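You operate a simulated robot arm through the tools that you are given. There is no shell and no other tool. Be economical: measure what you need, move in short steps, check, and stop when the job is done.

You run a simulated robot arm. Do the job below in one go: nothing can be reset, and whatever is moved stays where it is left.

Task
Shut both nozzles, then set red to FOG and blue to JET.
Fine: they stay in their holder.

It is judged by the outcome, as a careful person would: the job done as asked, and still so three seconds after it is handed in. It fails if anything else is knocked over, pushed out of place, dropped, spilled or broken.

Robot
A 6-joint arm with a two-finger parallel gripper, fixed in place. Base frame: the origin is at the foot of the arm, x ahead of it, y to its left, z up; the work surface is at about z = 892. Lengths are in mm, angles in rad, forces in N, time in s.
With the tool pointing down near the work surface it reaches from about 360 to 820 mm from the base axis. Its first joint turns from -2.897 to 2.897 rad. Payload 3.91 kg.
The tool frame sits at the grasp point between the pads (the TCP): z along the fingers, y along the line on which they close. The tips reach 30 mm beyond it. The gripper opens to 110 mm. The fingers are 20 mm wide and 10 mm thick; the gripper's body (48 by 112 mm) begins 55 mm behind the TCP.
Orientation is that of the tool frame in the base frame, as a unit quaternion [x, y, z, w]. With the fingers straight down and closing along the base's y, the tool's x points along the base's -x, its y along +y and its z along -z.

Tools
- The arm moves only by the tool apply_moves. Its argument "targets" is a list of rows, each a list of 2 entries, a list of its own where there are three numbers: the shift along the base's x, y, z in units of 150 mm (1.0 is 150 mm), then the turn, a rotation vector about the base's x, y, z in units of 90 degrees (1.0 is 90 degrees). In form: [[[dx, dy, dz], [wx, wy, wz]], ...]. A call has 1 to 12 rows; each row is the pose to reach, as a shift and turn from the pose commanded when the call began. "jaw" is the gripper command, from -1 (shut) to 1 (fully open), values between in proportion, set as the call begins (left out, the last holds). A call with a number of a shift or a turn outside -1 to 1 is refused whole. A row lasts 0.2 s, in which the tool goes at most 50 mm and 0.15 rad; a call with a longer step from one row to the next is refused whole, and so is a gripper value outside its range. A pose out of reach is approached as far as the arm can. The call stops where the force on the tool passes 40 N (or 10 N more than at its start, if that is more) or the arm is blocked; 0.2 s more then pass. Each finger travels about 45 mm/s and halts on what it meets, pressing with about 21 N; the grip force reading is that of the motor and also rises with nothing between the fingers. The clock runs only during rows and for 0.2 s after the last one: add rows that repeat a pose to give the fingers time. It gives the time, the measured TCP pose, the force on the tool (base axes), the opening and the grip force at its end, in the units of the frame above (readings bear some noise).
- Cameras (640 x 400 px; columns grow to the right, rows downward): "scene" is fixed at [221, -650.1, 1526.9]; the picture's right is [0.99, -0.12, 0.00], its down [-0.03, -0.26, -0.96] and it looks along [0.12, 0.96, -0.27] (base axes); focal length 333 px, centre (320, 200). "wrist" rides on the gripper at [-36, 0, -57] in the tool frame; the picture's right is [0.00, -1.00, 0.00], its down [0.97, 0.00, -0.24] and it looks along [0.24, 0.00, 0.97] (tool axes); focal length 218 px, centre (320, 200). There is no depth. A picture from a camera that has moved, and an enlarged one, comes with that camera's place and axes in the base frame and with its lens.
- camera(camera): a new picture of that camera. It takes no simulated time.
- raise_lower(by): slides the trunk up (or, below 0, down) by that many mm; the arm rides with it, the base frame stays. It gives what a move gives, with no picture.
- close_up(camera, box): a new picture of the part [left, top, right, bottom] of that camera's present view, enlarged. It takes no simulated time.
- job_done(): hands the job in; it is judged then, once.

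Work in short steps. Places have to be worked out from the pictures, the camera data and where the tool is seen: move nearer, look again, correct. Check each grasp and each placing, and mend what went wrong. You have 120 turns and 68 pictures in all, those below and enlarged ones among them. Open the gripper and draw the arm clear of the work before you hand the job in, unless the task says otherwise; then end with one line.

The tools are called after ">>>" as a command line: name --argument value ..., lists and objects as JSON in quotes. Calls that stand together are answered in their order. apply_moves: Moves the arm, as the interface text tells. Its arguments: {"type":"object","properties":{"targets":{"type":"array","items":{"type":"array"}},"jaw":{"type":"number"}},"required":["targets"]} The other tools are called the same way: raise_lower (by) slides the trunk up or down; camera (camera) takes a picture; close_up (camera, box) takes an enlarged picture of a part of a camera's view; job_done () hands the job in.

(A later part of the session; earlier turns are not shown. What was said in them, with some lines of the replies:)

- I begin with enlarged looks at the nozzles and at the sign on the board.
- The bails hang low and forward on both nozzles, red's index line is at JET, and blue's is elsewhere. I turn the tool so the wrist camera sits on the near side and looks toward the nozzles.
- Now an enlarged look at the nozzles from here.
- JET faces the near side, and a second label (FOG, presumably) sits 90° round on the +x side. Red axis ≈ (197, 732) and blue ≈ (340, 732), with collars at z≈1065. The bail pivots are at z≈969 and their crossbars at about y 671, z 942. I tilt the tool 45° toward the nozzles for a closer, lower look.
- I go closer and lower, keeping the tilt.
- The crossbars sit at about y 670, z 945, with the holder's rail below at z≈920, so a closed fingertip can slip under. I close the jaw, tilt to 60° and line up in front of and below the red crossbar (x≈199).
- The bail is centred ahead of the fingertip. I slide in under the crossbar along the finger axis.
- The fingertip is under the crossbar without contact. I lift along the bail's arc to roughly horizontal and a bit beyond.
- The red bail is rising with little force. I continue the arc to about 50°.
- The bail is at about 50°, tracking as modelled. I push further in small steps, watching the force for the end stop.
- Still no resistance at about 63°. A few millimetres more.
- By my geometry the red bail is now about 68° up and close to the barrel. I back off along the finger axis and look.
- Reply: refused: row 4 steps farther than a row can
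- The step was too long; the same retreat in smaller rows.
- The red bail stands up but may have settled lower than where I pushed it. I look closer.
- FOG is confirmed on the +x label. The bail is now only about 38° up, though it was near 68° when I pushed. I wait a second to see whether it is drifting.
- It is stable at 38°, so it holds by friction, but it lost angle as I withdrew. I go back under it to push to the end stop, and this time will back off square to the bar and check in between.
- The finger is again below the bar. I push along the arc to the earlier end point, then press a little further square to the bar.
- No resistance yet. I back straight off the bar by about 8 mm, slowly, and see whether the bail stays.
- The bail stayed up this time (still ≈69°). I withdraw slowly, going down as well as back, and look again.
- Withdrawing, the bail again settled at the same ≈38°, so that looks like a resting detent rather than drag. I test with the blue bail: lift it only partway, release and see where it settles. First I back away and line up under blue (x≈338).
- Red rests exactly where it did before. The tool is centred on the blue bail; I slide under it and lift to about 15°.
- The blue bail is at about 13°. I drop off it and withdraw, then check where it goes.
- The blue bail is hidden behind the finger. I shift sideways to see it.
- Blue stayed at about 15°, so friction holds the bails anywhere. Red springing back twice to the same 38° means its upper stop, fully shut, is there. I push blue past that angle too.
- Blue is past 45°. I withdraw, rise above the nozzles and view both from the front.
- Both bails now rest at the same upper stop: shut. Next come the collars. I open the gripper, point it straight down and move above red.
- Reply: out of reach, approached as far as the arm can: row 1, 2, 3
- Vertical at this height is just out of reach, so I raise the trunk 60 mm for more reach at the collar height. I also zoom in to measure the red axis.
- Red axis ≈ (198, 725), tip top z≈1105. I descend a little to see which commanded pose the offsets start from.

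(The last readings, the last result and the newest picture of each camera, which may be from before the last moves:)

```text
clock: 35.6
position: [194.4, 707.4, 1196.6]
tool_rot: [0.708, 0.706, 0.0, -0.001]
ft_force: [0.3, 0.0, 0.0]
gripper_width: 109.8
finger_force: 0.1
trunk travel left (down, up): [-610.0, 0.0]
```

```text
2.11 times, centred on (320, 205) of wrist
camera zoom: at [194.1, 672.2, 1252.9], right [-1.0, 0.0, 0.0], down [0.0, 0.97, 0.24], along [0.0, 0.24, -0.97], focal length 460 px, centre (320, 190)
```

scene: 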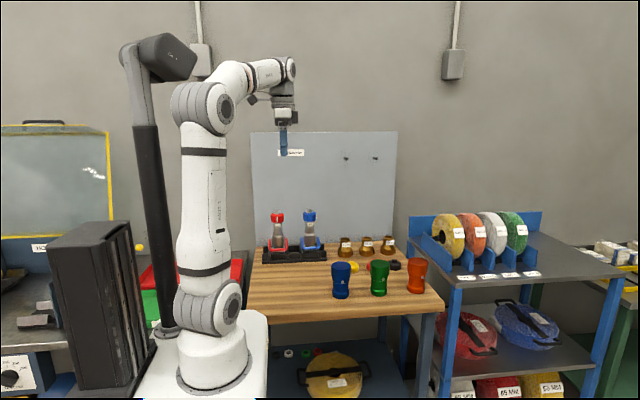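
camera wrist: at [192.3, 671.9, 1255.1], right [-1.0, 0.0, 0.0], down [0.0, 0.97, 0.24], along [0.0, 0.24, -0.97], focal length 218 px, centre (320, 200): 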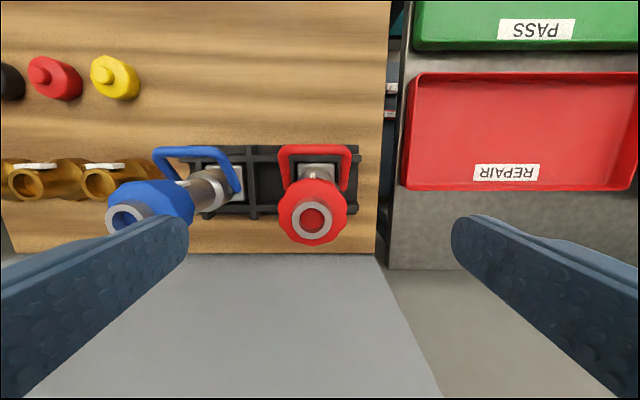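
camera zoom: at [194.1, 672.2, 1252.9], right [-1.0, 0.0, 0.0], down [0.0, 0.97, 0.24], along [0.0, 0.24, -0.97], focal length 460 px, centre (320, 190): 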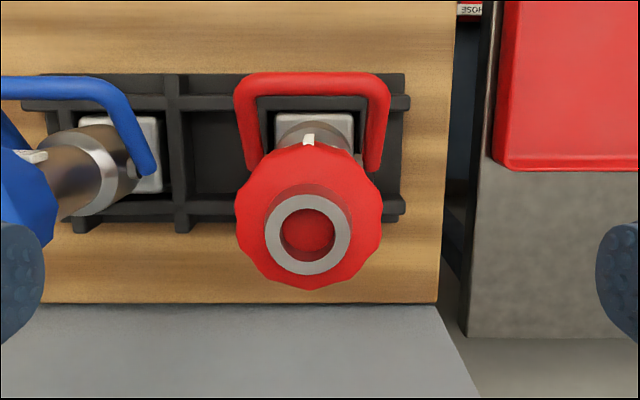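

Offsets start from the actual pose. I move to (198, 725) and lower to z≈1130, with the open fingers still well clear of the collar.

>>> apply_moves --targets '[[[0.027, 0.113, 0], [0, 0, 0]], [[0.027, 0.113, -0.2], [0, 0, 0]], [[0.027, 0.113, -0.444], [0, 0, 0]], [[0.027, 0.113, -0.444], [0, 0, 0]]]'

>>> close_up --camera "wrist" --box '[220, 110, 420, 310]'

>>> close_up --camera "scene" --box '[255, 170, 335, 240]'

```text
clock: 36.6
position: [198.0, 725.5, 1128.3]
tool_rot: [0.707, 0.707, 0.001, 0.0]
ft_force: [-0.2, 0.4, 0.1]
gripper_width: 109.9
finger_force: 0.1
trunk travel left (down, up): [-610.0, 0.0]
```

```text
2.00 times, centred on (320, 210) of wrist
camera zoom: at [196.5, 689.2, 1185.9], right [-1.0, 0.0, 0.0], down [0.0, 0.97, 0.24], along [0.0, 0.24, -0.97], focal length 436 px, centre (320, 180)
```

zoom: 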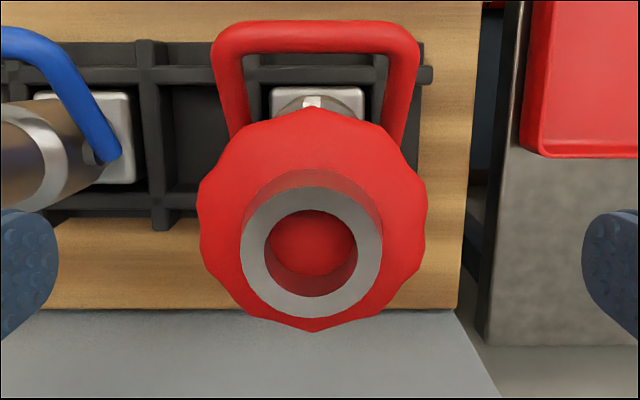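

```text
5.71 times, centred on (295, 205) of scene
camera zoom: at [221.0, -650.1, 1526.9], right [0.99, -0.12, 0.0], down [-0.03, -0.26, -0.96], along [0.12, 0.96, -0.27], focal length 1903 px, centre (463, 171)
```

zoom: 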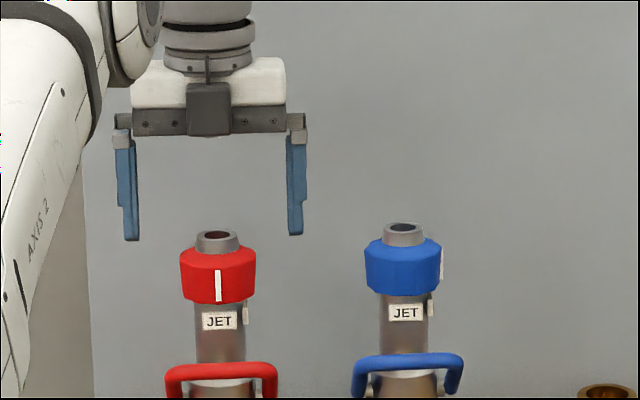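

The fingertip rows match the ring in the scene view, so the axis is about 2 mm to +x and 1 mm nearer than the tool. I correct that and lower around the collar to z≈1075.

>>> apply_moves --targets '[[[0.012, -0.007, -0.12], [0, 0, 0]], [[0.012, -0.007, -0.24], [0, 0, 0]], [[0.012, -0.007, -0.355], [0, 0, 0]], [[0.012, -0.007, -0.355], [0, 0, 0]]]'

>>> close_up --camera "scene" --box '[255, 180, 335, 250]'

```text
clock: 37.6
position: [199.8, 723.7, 1075.6]
tool_rot: [0.707, 0.707, 0.0, 0.0]
ft_force: [-0.2, 0.2, 0.3]
gripper_width: 110.0
finger_force: 0.1
trunk travel left (down, up): [-610.0, 0.0]
```

```text
5.71 times, centred on (295, 215) of scene
camera zoom: at [221.0, -650.1, 1526.9], right [0.99, -0.12, 0.0], down [-0.03, -0.26, -0.96], along [0.12, 0.96, -0.27], focal length 1903 px, centre (463, 114)
```

zoom: 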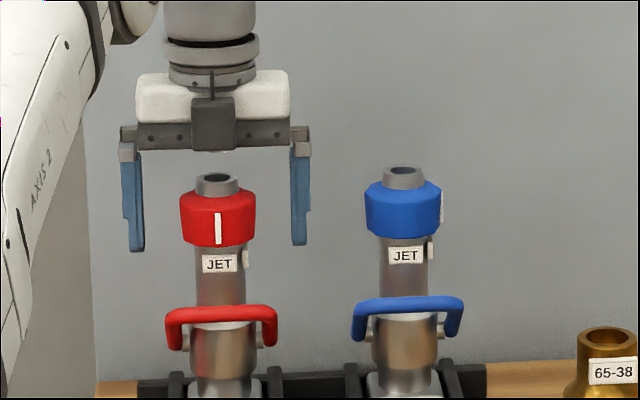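

The fingers straddle the collar evenly. Closing on it.

>>> apply_moves --jaw -1 --targets '[[[0, 0, 0], [0, 0, 0]], [[0, 0, 0], [0, 0, 0]], [[0, 0, 0], [0, 0, 0]], [[0, 0, 0], [0, 0, 0]], [[0, 0, 0], [0, 0, 0]]]'

>>> close_up --camera "scene" --box '[255, 180, 335, 250]'

```text
clock: 38.8
position: [199.5, 724.1, 1076.1]
tool_rot: [0.707, 0.707, 0.0, 0.0]
ft_force: [1.4, -0.5, 0.8]
gripper_width: 57.5
finger_force: 21.2
trunk travel left (down, up): [-610.0, 0.0]
```

```text
5.71 times, centred on (295, 215) of scene
camera zoom: at [221.0, -650.1, 1526.9], right [0.99, -0.12, 0.0], down [-0.03, -0.26, -0.96], along [0.12, 0.96, -0.27], focal length 1903 px, centre (463, 114)
```

zoom: 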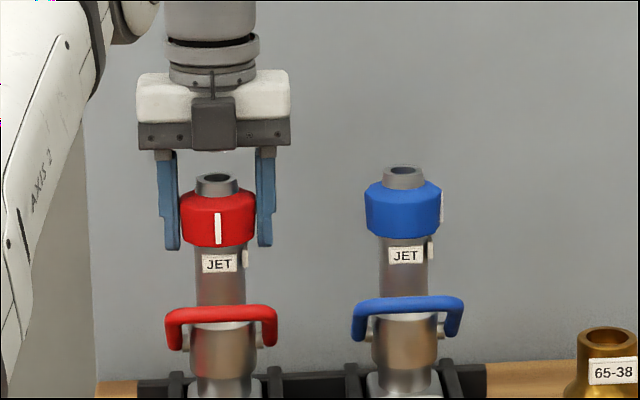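

Gripped at 57.5 mm with nothing displaced. I turn the collar the first 45° towards FOG (counter-clockwise from above).

>>> apply_moves --targets '[[[0, 0, 0], [0, 0, 0.0714]], [[0, 0, 0], [0, 0, 0.1429]], [[0, 0, 0], [0, 0, 0.2143]], [[0, 0, 0], [0, 0, 0.2857]], [[0, 0, 0], [0, 0, 0.3571]], [[0, 0, 0], [0, 0, 0.4286]], [[0, 0, 0], [0, 0, 0.5]]]'

>>> close_up --camera "scene" --box '[255, 180, 335, 250]'

```text
clock: 40.4
position: [199.8, 725.9, 1075.3]
tool_rot: [0.382, 0.924, 0.0, 0.0]
ft_force: [0.8, 2.2, -0.1]
gripper_width: 58.0
finger_force: 21.4
trunk travel left (down, up): [-610.0, 0.0]
```

```text
5.71 times, centred on (295, 215) of scene
camera zoom: at [221.0, -650.1, 1526.9], right [0.99, -0.12, 0.0], down [-0.03, -0.26, -0.96], along [0.12, 0.96, -0.27], focal length 1903 px, centre (463, 114)
```

zoom: 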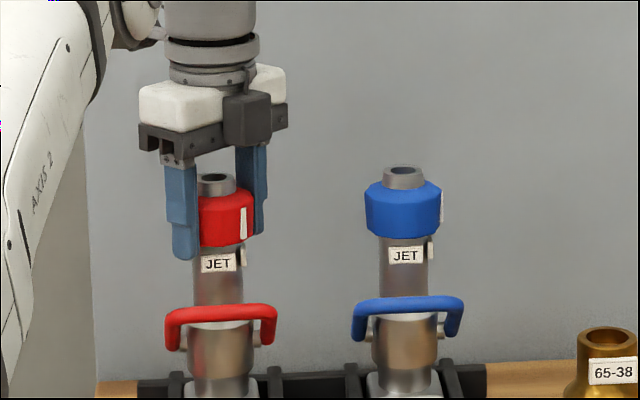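

The collar turned with the grip. Now the remaining 45°.

>>> apply_moves --targets '[[[0, 0, 0], [0, 0, 0.0714]], [[0, 0, 0], [0, 0, 0.1429]], [[0, 0, 0], [0, 0, 0.2143]], [[0, 0, 0], [0, 0, 0.2857]], [[0, 0, 0], [0, 0, 0.3571]], [[0, 0, 0], [0, 0, 0.4286]], [[0, 0, 0], [0, 0, 0.5]]]'

>>> close_up --camera "scene" --box '[255, 180, 335, 250]'

>>> close_up --camera "wrist" --box '[200, 60, 440, 290]'

```text
clock: 42.0
position: [199.3, 725.7, 1075.3]
tool_rot: [-0.001, 1.0, 0.0, 0.0]
ft_force: [0.1, 2.6, -0.6]
gripper_width: 57.8
finger_force: 20.7
trunk travel left (down, up): [-610.0, 0.0]
```

```text
5.71 times, centred on (295, 215) of scene
camera zoom: at [221.0, -650.1, 1526.9], right [0.99, -0.12, 0.0], down [-0.03, -0.26, -0.96], along [0.12, 0.96, -0.27], focal length 1903 px, centre (463, 114)
```

zoom: 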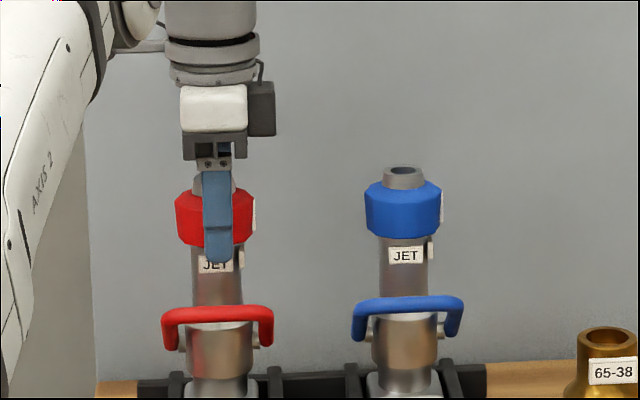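

```text
1.74 times, centred on (320, 175) of wrist
camera zoom: at [234.7, 726.4, 1132.9], right [0.0, -1.0, 0.0], down [-0.97, 0.0, 0.24], along [-0.24, 0.0, -0.97], focal length 380 px, centre (320, 244)
```

zoom: 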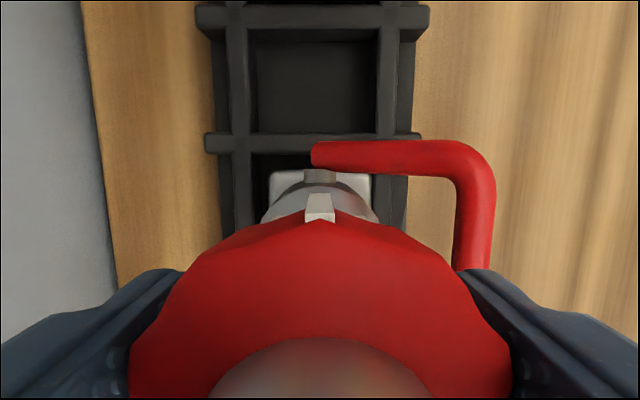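

The index now points to +x, in line with the pivot pin. I release, rise, and check red.

>>> apply_moves --jaw 1 --targets '[[[0, 0, 0], [0, 0, 0]], [[0, 0, 0], [0, 0, 0]], [[0, 0, 0], [0, 0, 0]], [[0, 0, 0], [0, 0, 0]], [[0, 0, 0.15], [0, 0, 0]], [[0, 0, 0.3], [0, 0, 0]], [[0, 0, 0.45], [0, 0, 0]]]'

>>> close_up --camera "scene" --box '[255, 200, 335, 270]'

>>> close_up --camera "wrist" --box '[180, 20, 460, 300]'

```text
clock: 43.6
position: [198.5, 724.8, 1142.8]
tool_rot: [0.0, 1.0, 0.001, 0.0]
ft_force: [0.2, -0.3, -0.9]
gripper_width: 109.9
finger_force: 0.1
trunk travel left (down, up): [-610.0, 0.0]
```

```text
5.71 times, centred on (295, 235) of scene
camera zoom: at [221.0, -650.1, 1526.9], right [0.99, -0.12, 0.0], down [-0.03, -0.26, -0.96], along [0.12, 0.96, -0.27], focal length 1903 px, centre (463, 0)
```

zoom: 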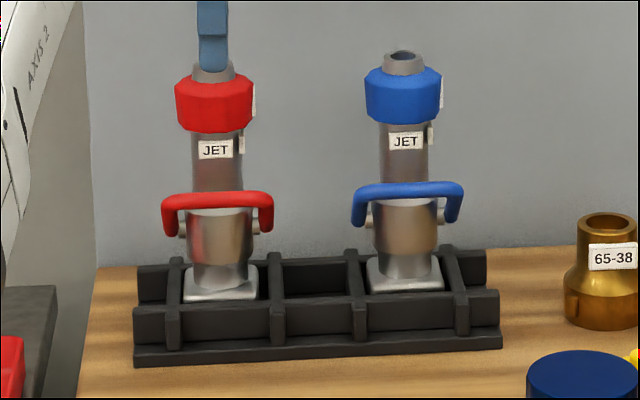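

```text
1.43 times, centred on (320, 160) of wrist
camera zoom: at [233.3, 724.6, 1200.6], right [0.0, -1.0, 0.0], down [-0.97, 0.0, 0.24], along [-0.24, 0.0, -0.97], focal length 312 px, centre (320, 257)
```

zoom: 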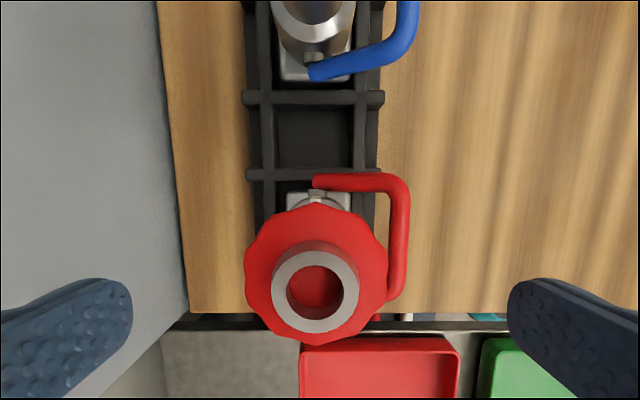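

Red now reads FOG, still shut and seated in its slot. I move across above blue in this same orientation, for a −90° turn to JET.

>>> apply_moves --targets '[[[0.2, 0, 0.03], [0, 0, 0]], [[0.45, 0, 0.03], [0, 0, 0]], [[0.7, 0, 0.03], [0, 0, 0]], [[0.93, 0, 0], [0, 0, 0]], [[0.93, 0, 0], [0, 0, 0]]]'

>>> close_up --camera "wrist" --box '[180, 60, 460, 300]'

>>> close_up --camera "scene" --box '[255, 180, 335, 250]'

```text
clock: 44.8
position: [333.9, 704.7, 1138.4]
tool_rot: [0.0, 1.0, 0.0, 0.0]
ft_force: [0.7, -0.6, 0.1]
gripper_width: 109.7
finger_force: 0.1
out of reach, approached as far as the arm can: row 3, 4, 5
trunk travel left (down, up): [-610.0, 0.0]
```

```text
1.67 times, centred on (320, 180) of wrist
camera zoom: at [367.7, 705.6, 1195.3], right [0.0, -1.0, 0.0], down [-0.97, 0.0, 0.24], along [-0.24, 0.0, -0.97], focal length 364 px, centre (320, 233)
```

zoom: 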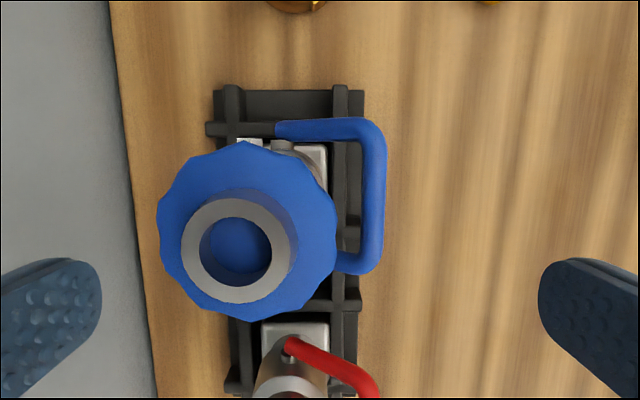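

```text
5.71 times, centred on (295, 215) of scene
camera zoom: at [221.0, -650.1, 1526.9], right [0.99, -0.12, 0.0], down [-0.03, -0.26, -0.96], along [0.12, 0.96, -0.27], focal length 1903 px, centre (463, 114)
```

zoom: 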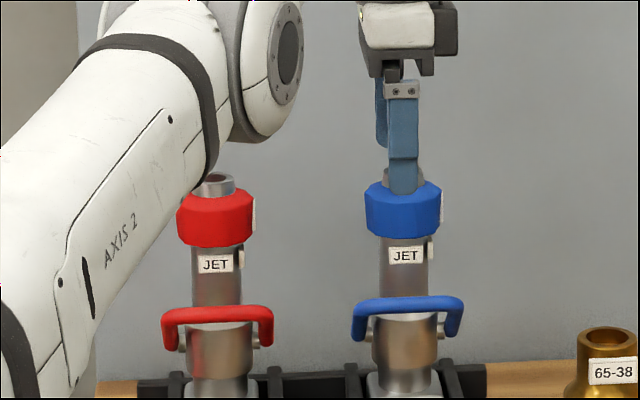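

Vertical reach stops just short of blue (axis ≈ (340, 726)). Lower gives more reach, and tilting the tips outward by 2.5° covers the rest. I apply that, descend partway and check.

>>> apply_moves --targets '[[[0.0, 0.03, 0], [0.0252, -0.0118, 0]], [[0.03, 0.09, -0.08], [0.0252, -0.0118, 0]], [[0.041, 0.145, -0.17], [0.0252, -0.0118, 0]], [[0.041, 0.145, -0.25], [0.0252, -0.0118, 0]], [[0.041, 0.145, -0.25], [0.0252, -0.0118, 0]]]'

>>> close_up --camera "wrist" --box '[160, 60, 480, 300]'

>>> close_up --camera "scene" --box '[255, 180, 335, 250]'

```text
clock: 46.0
position: [336.4, 720.0, 1100.2]
tool_rot: [0.001, 1.0, 0.02, 0.009]
ft_force: [-1.4, 0.3, 0.3]
gripper_width: 110.0
finger_force: 0.0
out of reach, approached as far as the arm can: row 3, 4, 5
trunk travel left (down, up): [-610.0, 0.0]
```

```text
1.67 times, centred on (320, 180) of wrist
camera zoom: at [369.3, 718.5, 1158.4], right [0.0, -1.0, -0.04], down [-0.98, -0.01, 0.22], along [-0.22, 0.04, -0.97], focal length 364 px, centre (320, 233)
```

zoom: 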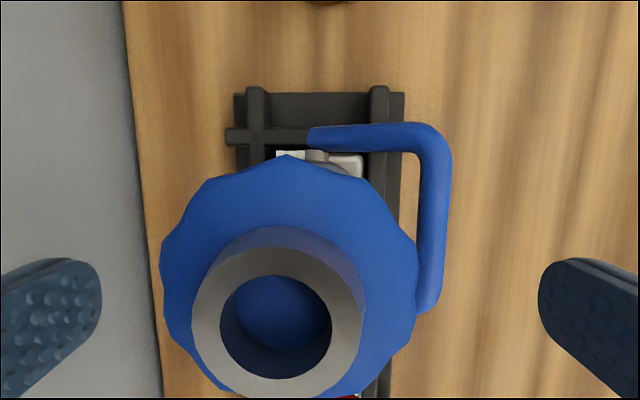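

```text
5.71 times, centred on (295, 215) of scene
camera zoom: at [221.0, -650.1, 1526.9], right [0.99, -0.12, 0.0], down [-0.03, -0.26, -0.96], along [0.12, 0.96, -0.27], focal length 1903 px, centre (463, 114)
```

zoom: 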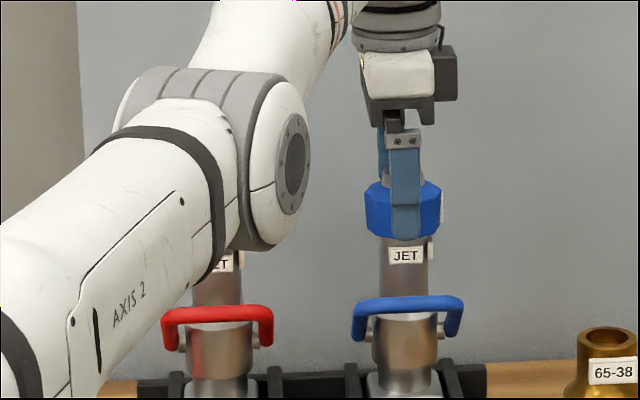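

Close, with about 9 mm left radially. I add another 1.2° of tilt and go down to z≈1062.

>>> apply_moves --targets '[[[0.0, 0.0, -0.06], [0.012, -0.0057, 0]], [[0.015, 0.025, -0.13], [0.012, -0.0057, 0]], [[0.031, 0.05, -0.2], [0.012, -0.0057, 0]], [[0.031, 0.05, -0.253], [0.012, -0.0057, 0]], [[0.031, 0.05, -0.253], [0.012, -0.0057, 0]]]'

>>> close_up --camera "scene" --box '[255, 180, 335, 250]'

>>> camera --camera "wrist"

```text
clock: 47.2
position: [341.6, 728.5, 1062.0]
tool_rot: [0.0, 1.0, 0.028, 0.014]
ft_force: [0.4, -0.5, -0.1]
gripper_width: 110.0
finger_force: 0.1
out of reach, approached as far as the arm can: row 1
trunk travel left (down, up): [-610.0, 0.0]
```

```text
5.71 times, centred on (295, 215) of scene
camera zoom: at [221.0, -650.1, 1526.9], right [0.99, -0.12, 0.0], down [-0.03, -0.26, -0.96], along [0.12, 0.96, -0.27], focal length 1903 px, centre (463, 114)
```

zoom: 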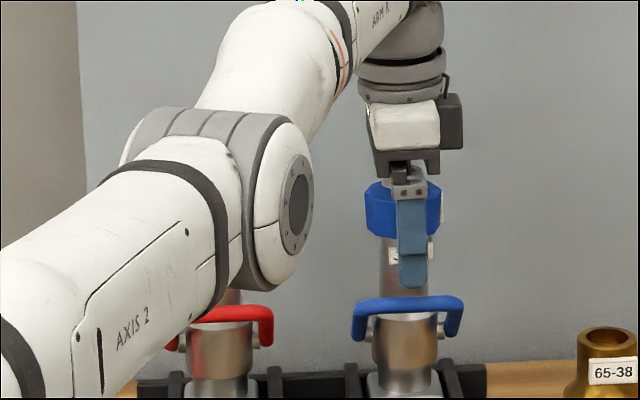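

```text
12 pictures are left
camera wrist: at [374.1, 724.9, 1119.4], right [0.0, -1.0, -0.06], down [-0.98, -0.01, 0.21], along [-0.21, 0.06, -0.98], focal length 218 px, centre (320, 200)
```

wrist: 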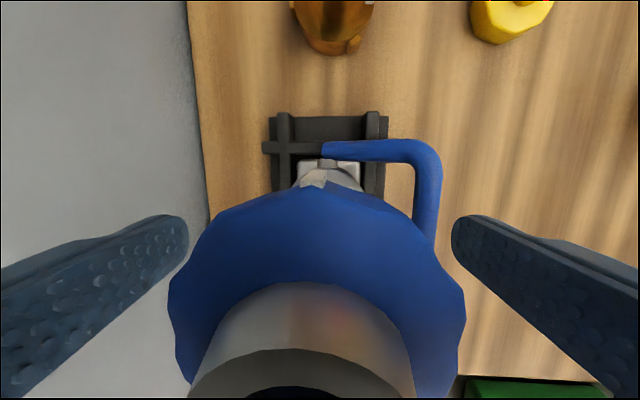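

The fingers straddle the blue collar in reach, maybe 1 mm too far in +x. I correct that and close.

>>> apply_moves --jaw -1 --targets '[[[-0.007, -0.005, 0], [0, 0, 0]], [[-0.007, -0.005, 0], [0, 0, 0]], [[-0.007, -0.005, 0], [0, 0, 0]], [[-0.007, -0.005, 0], [0, 0, 0]], [[-0.007, -0.005, 0], [0, 0, 0]]]'

>>> camera --camera "wrist"

```text
clock: 48.4
position: [340.9, 728.0, 1061.5]
tool_rot: [0.001, 1.0, 0.028, 0.012]
ft_force: [0.2, 1.0, 2.0]
gripper_width: 59.2
finger_force: 21.4
trunk travel left (down, up): [-610.0, 0.0]
```

```text
11 pictures are left
camera wrist: at [373.2, 724.7, 1120.0], right [0.0, -1.0, -0.06], down [-0.98, -0.01, 0.21], along [-0.21, 0.05, -0.98], focal length 218 px, centre (320, 200)
```

wrist: 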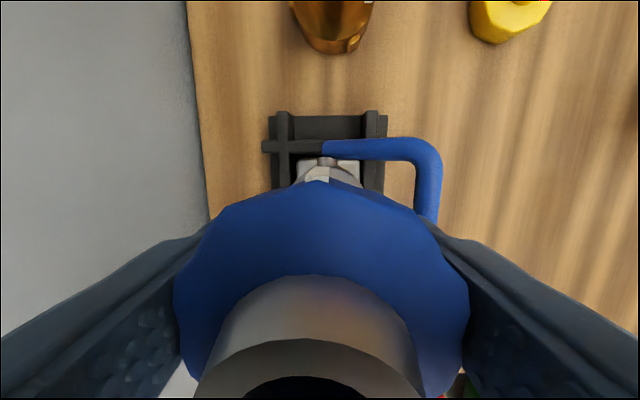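

Gripped at 59 mm. I turn −45° about the tool's own axis, then check.

>>> apply_moves --targets '[[[0, 0, 0], [0.002, 0.0042, -0.0714]], [[0, 0, 0], [0.0039, 0.0084, -0.1429]], [[0, 0, 0], [0.0059, 0.0125, -0.2143]], [[0, 0, 0], [0.0078, 0.0167, -0.2857]], [[0, 0, 0], [0.0098, 0.0209, -0.3571]], [[0, 0, 0], [0.0117, 0.0251, -0.4286]], [[0, 0, 0], [0.0137, 0.0292, -0.5]]]'

>>> close_up --camera "scene" --box '[255, 180, 335, 250]'

```text
clock: 50.0
position: [340.7, 727.4, 1062.8]
tool_rot: [0.385, 0.922, 0.032, 0.002]
ft_force: [1.8, -1.2, 5.6]
gripper_width: 58.8
finger_force: 21.5
trunk travel left (down, up): [-610.0, 0.0]
```

```text
5.71 times, centred on (295, 215) of scene
camera zoom: at [221.0, -650.1, 1526.9], right [0.99, -0.12, 0.0], down [-0.03, -0.26, -0.96], along [0.12, 0.96, -0.27], focal length 1903 px, centre (463, 114)
```

zoom: 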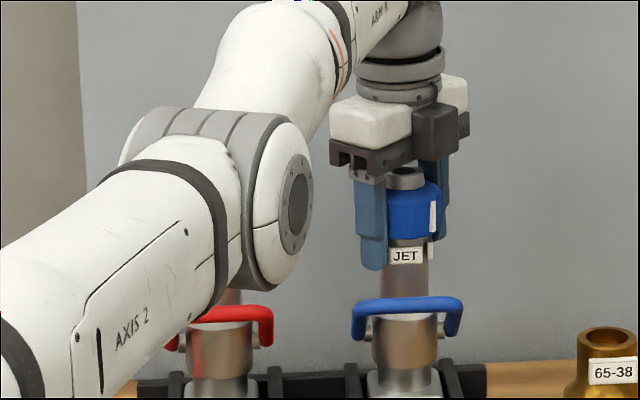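

Index is 45° from the JET mark, as expected. The last 45°.

>>> apply_moves --targets '[[[0, 0, 0], [0.002, 0.0042, -0.0714]], [[0, 0, 0], [0.0039, 0.0084, -0.1429]], [[0, 0, 0], [0.0059, 0.0125, -0.2143]], [[0, 0, 0], [0.0078, 0.0167, -0.2857]], [[0, 0, 0], [0.0098, 0.0209, -0.3571]], [[0, 0, 0], [0.0117, 0.0251, -0.4286]], [[0, 0, 0], [0.0137, 0.0292, -0.5]]]'

>>> close_up --camera "scene" --box '[275, 195, 335, 250]'

```text
clock: 51.6
position: [340.2, 727.6, 1061.2]
tool_rot: [0.709, 0.705, 0.029, -0.01]
ft_force: [3.5, 0.3, 6.5]
gripper_width: 58.3
finger_force: 20.8
trunk travel left (down, up): [-610.0, 0.0]
```

```text
7.27 times, centred on (305, 222) of scene
camera zoom: at [221.0, -650.1, 1526.9], right [0.99, -0.12, 0.0], down [-0.03, -0.26, -0.96], along [0.12, 0.96, -0.27], focal length 2422 px, centre (429, 36)
```

zoom: 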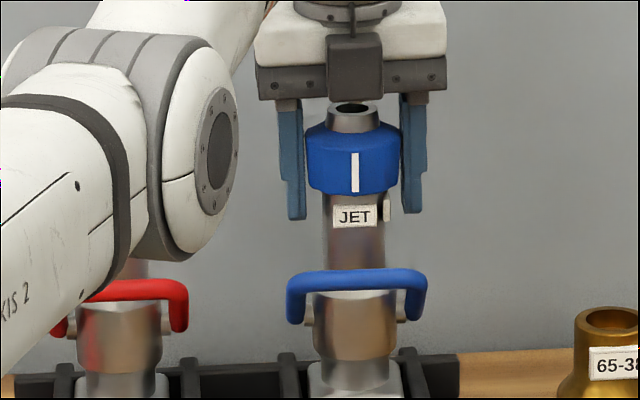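

Blue's index now stands right over JET. I release, then rise while drawing back toward the base.

>>> apply_moves --jaw 1 --targets '[[[0, 0, 0], [0, 0, 0]], [[0, 0, 0], [0, 0, 0]], [[0, 0, 0], [0, 0, 0]], [[0, 0, 0], [0, 0, 0]], [[0, -0.03, 0.1], [0, 0, 0]], [[0, -0.09, 0.25], [0, 0, 0]], [[-0.03, -0.2, 0.45], [0, 0, 0]], [[-0.06, -0.35, 0.65], [0, 0, 0]], [[-0.1, -0.6, 0.8], [0, 0, 0]], [[-0.1, -0.85, 0.9], [0, 0, 0]], [[-0.1, -1.0, 1.0], [0, 0, 0]]]'

>>> camera --camera "scene"

```text
clock: 54.0
position: [346.2, 701.6, 1177.8]
tool_rot: [0.708, 0.705, 0.029, -0.01]
ft_force: [0.1, 0.6, -1.1]
gripper_width: 110.0
finger_force: 0.1
out of reach, approached as far as the arm can: row 5, 6, 7, 8, 9, 10, 11
trunk travel left (down, up): [-610.0, 0.0]
```

```text
8 pictures are left
```

scene: 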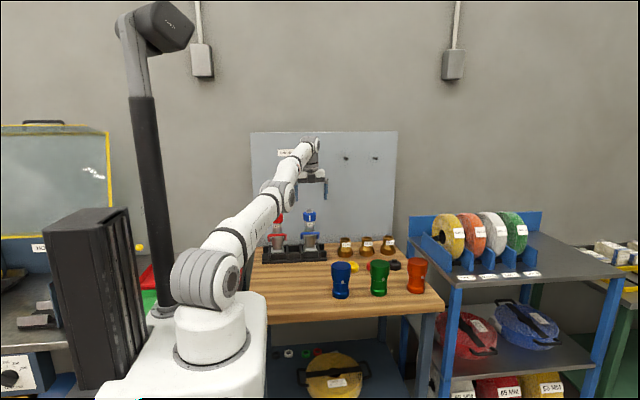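

The arm is free above blue but nearly stretched out. I draw it back from here.

>>> apply_moves --targets '[[[-0.05, -0.15, 0], [0, 0, 0]], [[-0.1, -0.35, 0.05], [0, 0, 0]], [[-0.15, -0.6, 0.15], [0, 0, 0]], [[-0.2, -0.85, 0.3], [0, 0, 0]], [[-0.25, -1.0, 0.5], [0, 0, 0]], [[-0.25, -1.0, 0.7], [0, 0, 0]]]'

>>> close_up --camera "scene" --box '[255, 195, 335, 270]'

```text
clock: 55.4
position: [351.5, 690.0, 1210.9]
tool_rot: [0.709, 0.705, 0.029, -0.011]
ft_force: [0.1, -0.9, 1.0]
gripper_width: 110.2
finger_force: 0.0
out of reach, approached as far as the arm can: row 1, 2, 3, 4, 5, 6
trunk travel left (down, up): [-610.0, 0.0]
```

```text
5.33 times, centred on (295, 232) of scene
camera zoom: at [221.0, -650.1, 1526.9], right [0.99, -0.12, 0.0], down [-0.03, -0.26, -0.96], along [0.12, 0.96, -0.27], focal length 1776 px, centre (453, 27)
```

zoom: 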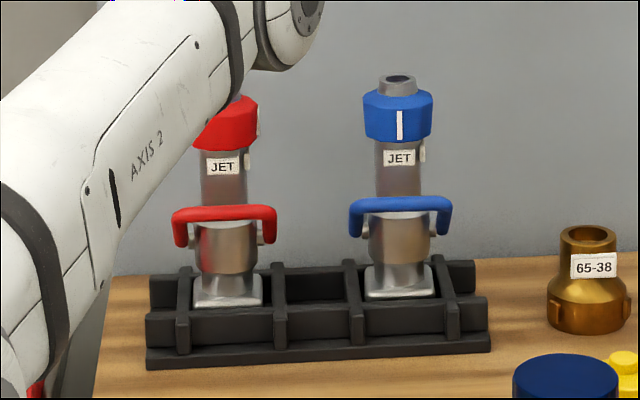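

Blue is good. The arm is on its stretched limit, and earlier moving down took it off that; there is 80 mm of clearance, so I go down 45 mm while swinging back.

>>> apply_moves --targets '[[[0, 0, -0.1], [0, 0, 0]], [[0, -0.05, -0.2], [0, 0, 0]], [[0, -0.12, -0.3], [0, 0, 0]], [[0, -0.25, -0.3], [0, 0, 0]], [[0, -0.4, -0.3], [0, 0, 0]]]'

```text
clock: 56.6
position: [360.6, 694.3, 1184.5]
tool_rot: [0.709, 0.705, 0.029, -0.01]
ft_force: [0.4, 0.0, 0.0]
gripper_width: 110.0
finger_force: 0.1
out of reach, approached as far as the arm can: row 1, 2, 3, 4, 5
trunk travel left (down, up): [-610.0, 0.0]
```

It slides along its limit. Outward tilt freed it before, so I add tilt while moving down a little and inward.

>>> apply_moves --targets '[[[0, 0, -0.05], [0.03, -0.0155, 0]], [[0, 0, -0.1], [0.06, -0.031, 0]], [[0, -0.03, -0.15], [0.089, -0.046, 0]], [[0, -0.1, -0.15], [0.12, -0.06, 0]], [[0, -0.2, -0.15], [0.15, -0.077, 0]], [[0, -0.35, -0.15], [0.15, -0.077, 0]]]'

```text
clock: 58.0
position: [387.9, 738.9, 1201.8]
tool_rot: [0.699, 0.696, 0.155, -0.052]
ft_force: [0.4, 0.2, 0.0]
gripper_width: 109.6
finger_force: 0.0
out of reach, approached as far as the arm can: row 1, 2, 3, 4, 5, 6
trunk travel left (down, up): [-610.0, 0.0]
```

It may be a wrist joint limit rather than reach. I turn the tool back in yaw here, well above everything, and see if it frees up.

>>> apply_moves --targets '[[[0, 0, 0], [-0.02, 0.01, 0.07]], [[0, -0.05, 0], [-0.05, 0.025, 0.14]], [[0, -0.1, 0], [-0.08, 0.04, 0.21]], [[0, -0.2, 0], [-0.1, 0.05, 0.28]], [[0, -0.3, 0], [-0.12, 0.06, 0.35]], [[0, -0.4, 0], [-0.12, 0.06, 0.42]]]'

>>> camera --camera "scene"

```text
clock: 59.4
position: [388.8, 677.4, 1202.6]
tool_rot: [0.443, 0.893, 0.033, -0.066]
ft_force: [-1.0, 0.6, 0.6]
gripper_width: 109.9
finger_force: 0.0
out of reach, approached as far as the arm can: row 1, 2, 3, 4, 5
trunk travel left (down, up): [-610.0, 0.0]
```

```text
6 pictures are left
```

scene: 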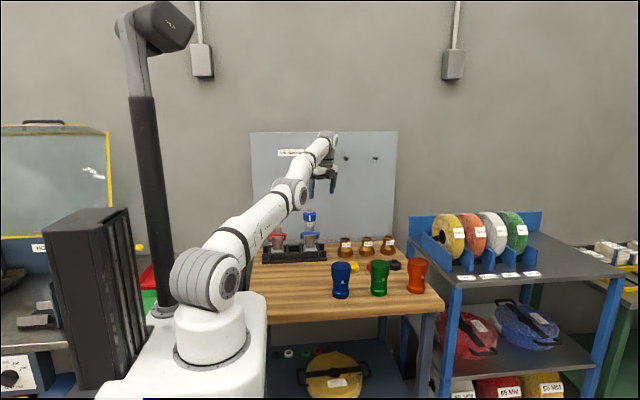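

The last row was reached (row 6), so the arm is free. I keep drawing back and up.

>>> apply_moves --targets '[[[0, -0.15, 0.05], [0, 0, 0]], [[-0.05, -0.35, 0.15], [0, 0, 0]], [[-0.15, -0.6, 0.3], [0, 0, 0]], [[-0.25, -0.8, 0.45], [0, 0, 0]], [[-0.35, -1.0, 0.6], [0, 0, 0]]]'

>>> close_up --camera "scene" --box '[255, 195, 335, 270]'

```text
clock: 60.6
position: [334.6, 525.1, 1295.4]
tool_rot: [0.445, 0.892, 0.035, -0.067]
ft_force: [0.7, -1.0, 0.2]
gripper_width: 109.9
finger_force: 0.1
out of reach, approached as far as the arm can: row 1
trunk travel left (down, up): [-610.0, 0.0]
```

```text
5.33 times, centred on (295, 232) of scene
camera zoom: at [221.0, -650.1, 1526.9], right [0.99, -0.12, 0.0], down [-0.03, -0.26, -0.96], along [0.12, 0.96, -0.27], focal length 1776 px, centre (453, 27)
```

zoom: 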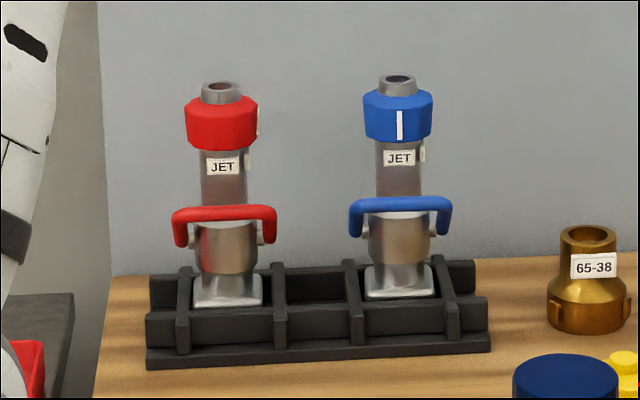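

The arm is clear and the gripper open. Both bails are up at their stop, red's index sits over FOG and blue's over JET, and both nozzles stand in the holder. I hand the job in.

>>> job_done

```text
The job is handed in.
```

Both nozzles are shut, with red set to FOG and blue to JET. Both are still standing in their holder; red shifted about 3 mm within its slot while I turned its collar. I took the raised bail position as shut, because nothing on the nozzles marks it.
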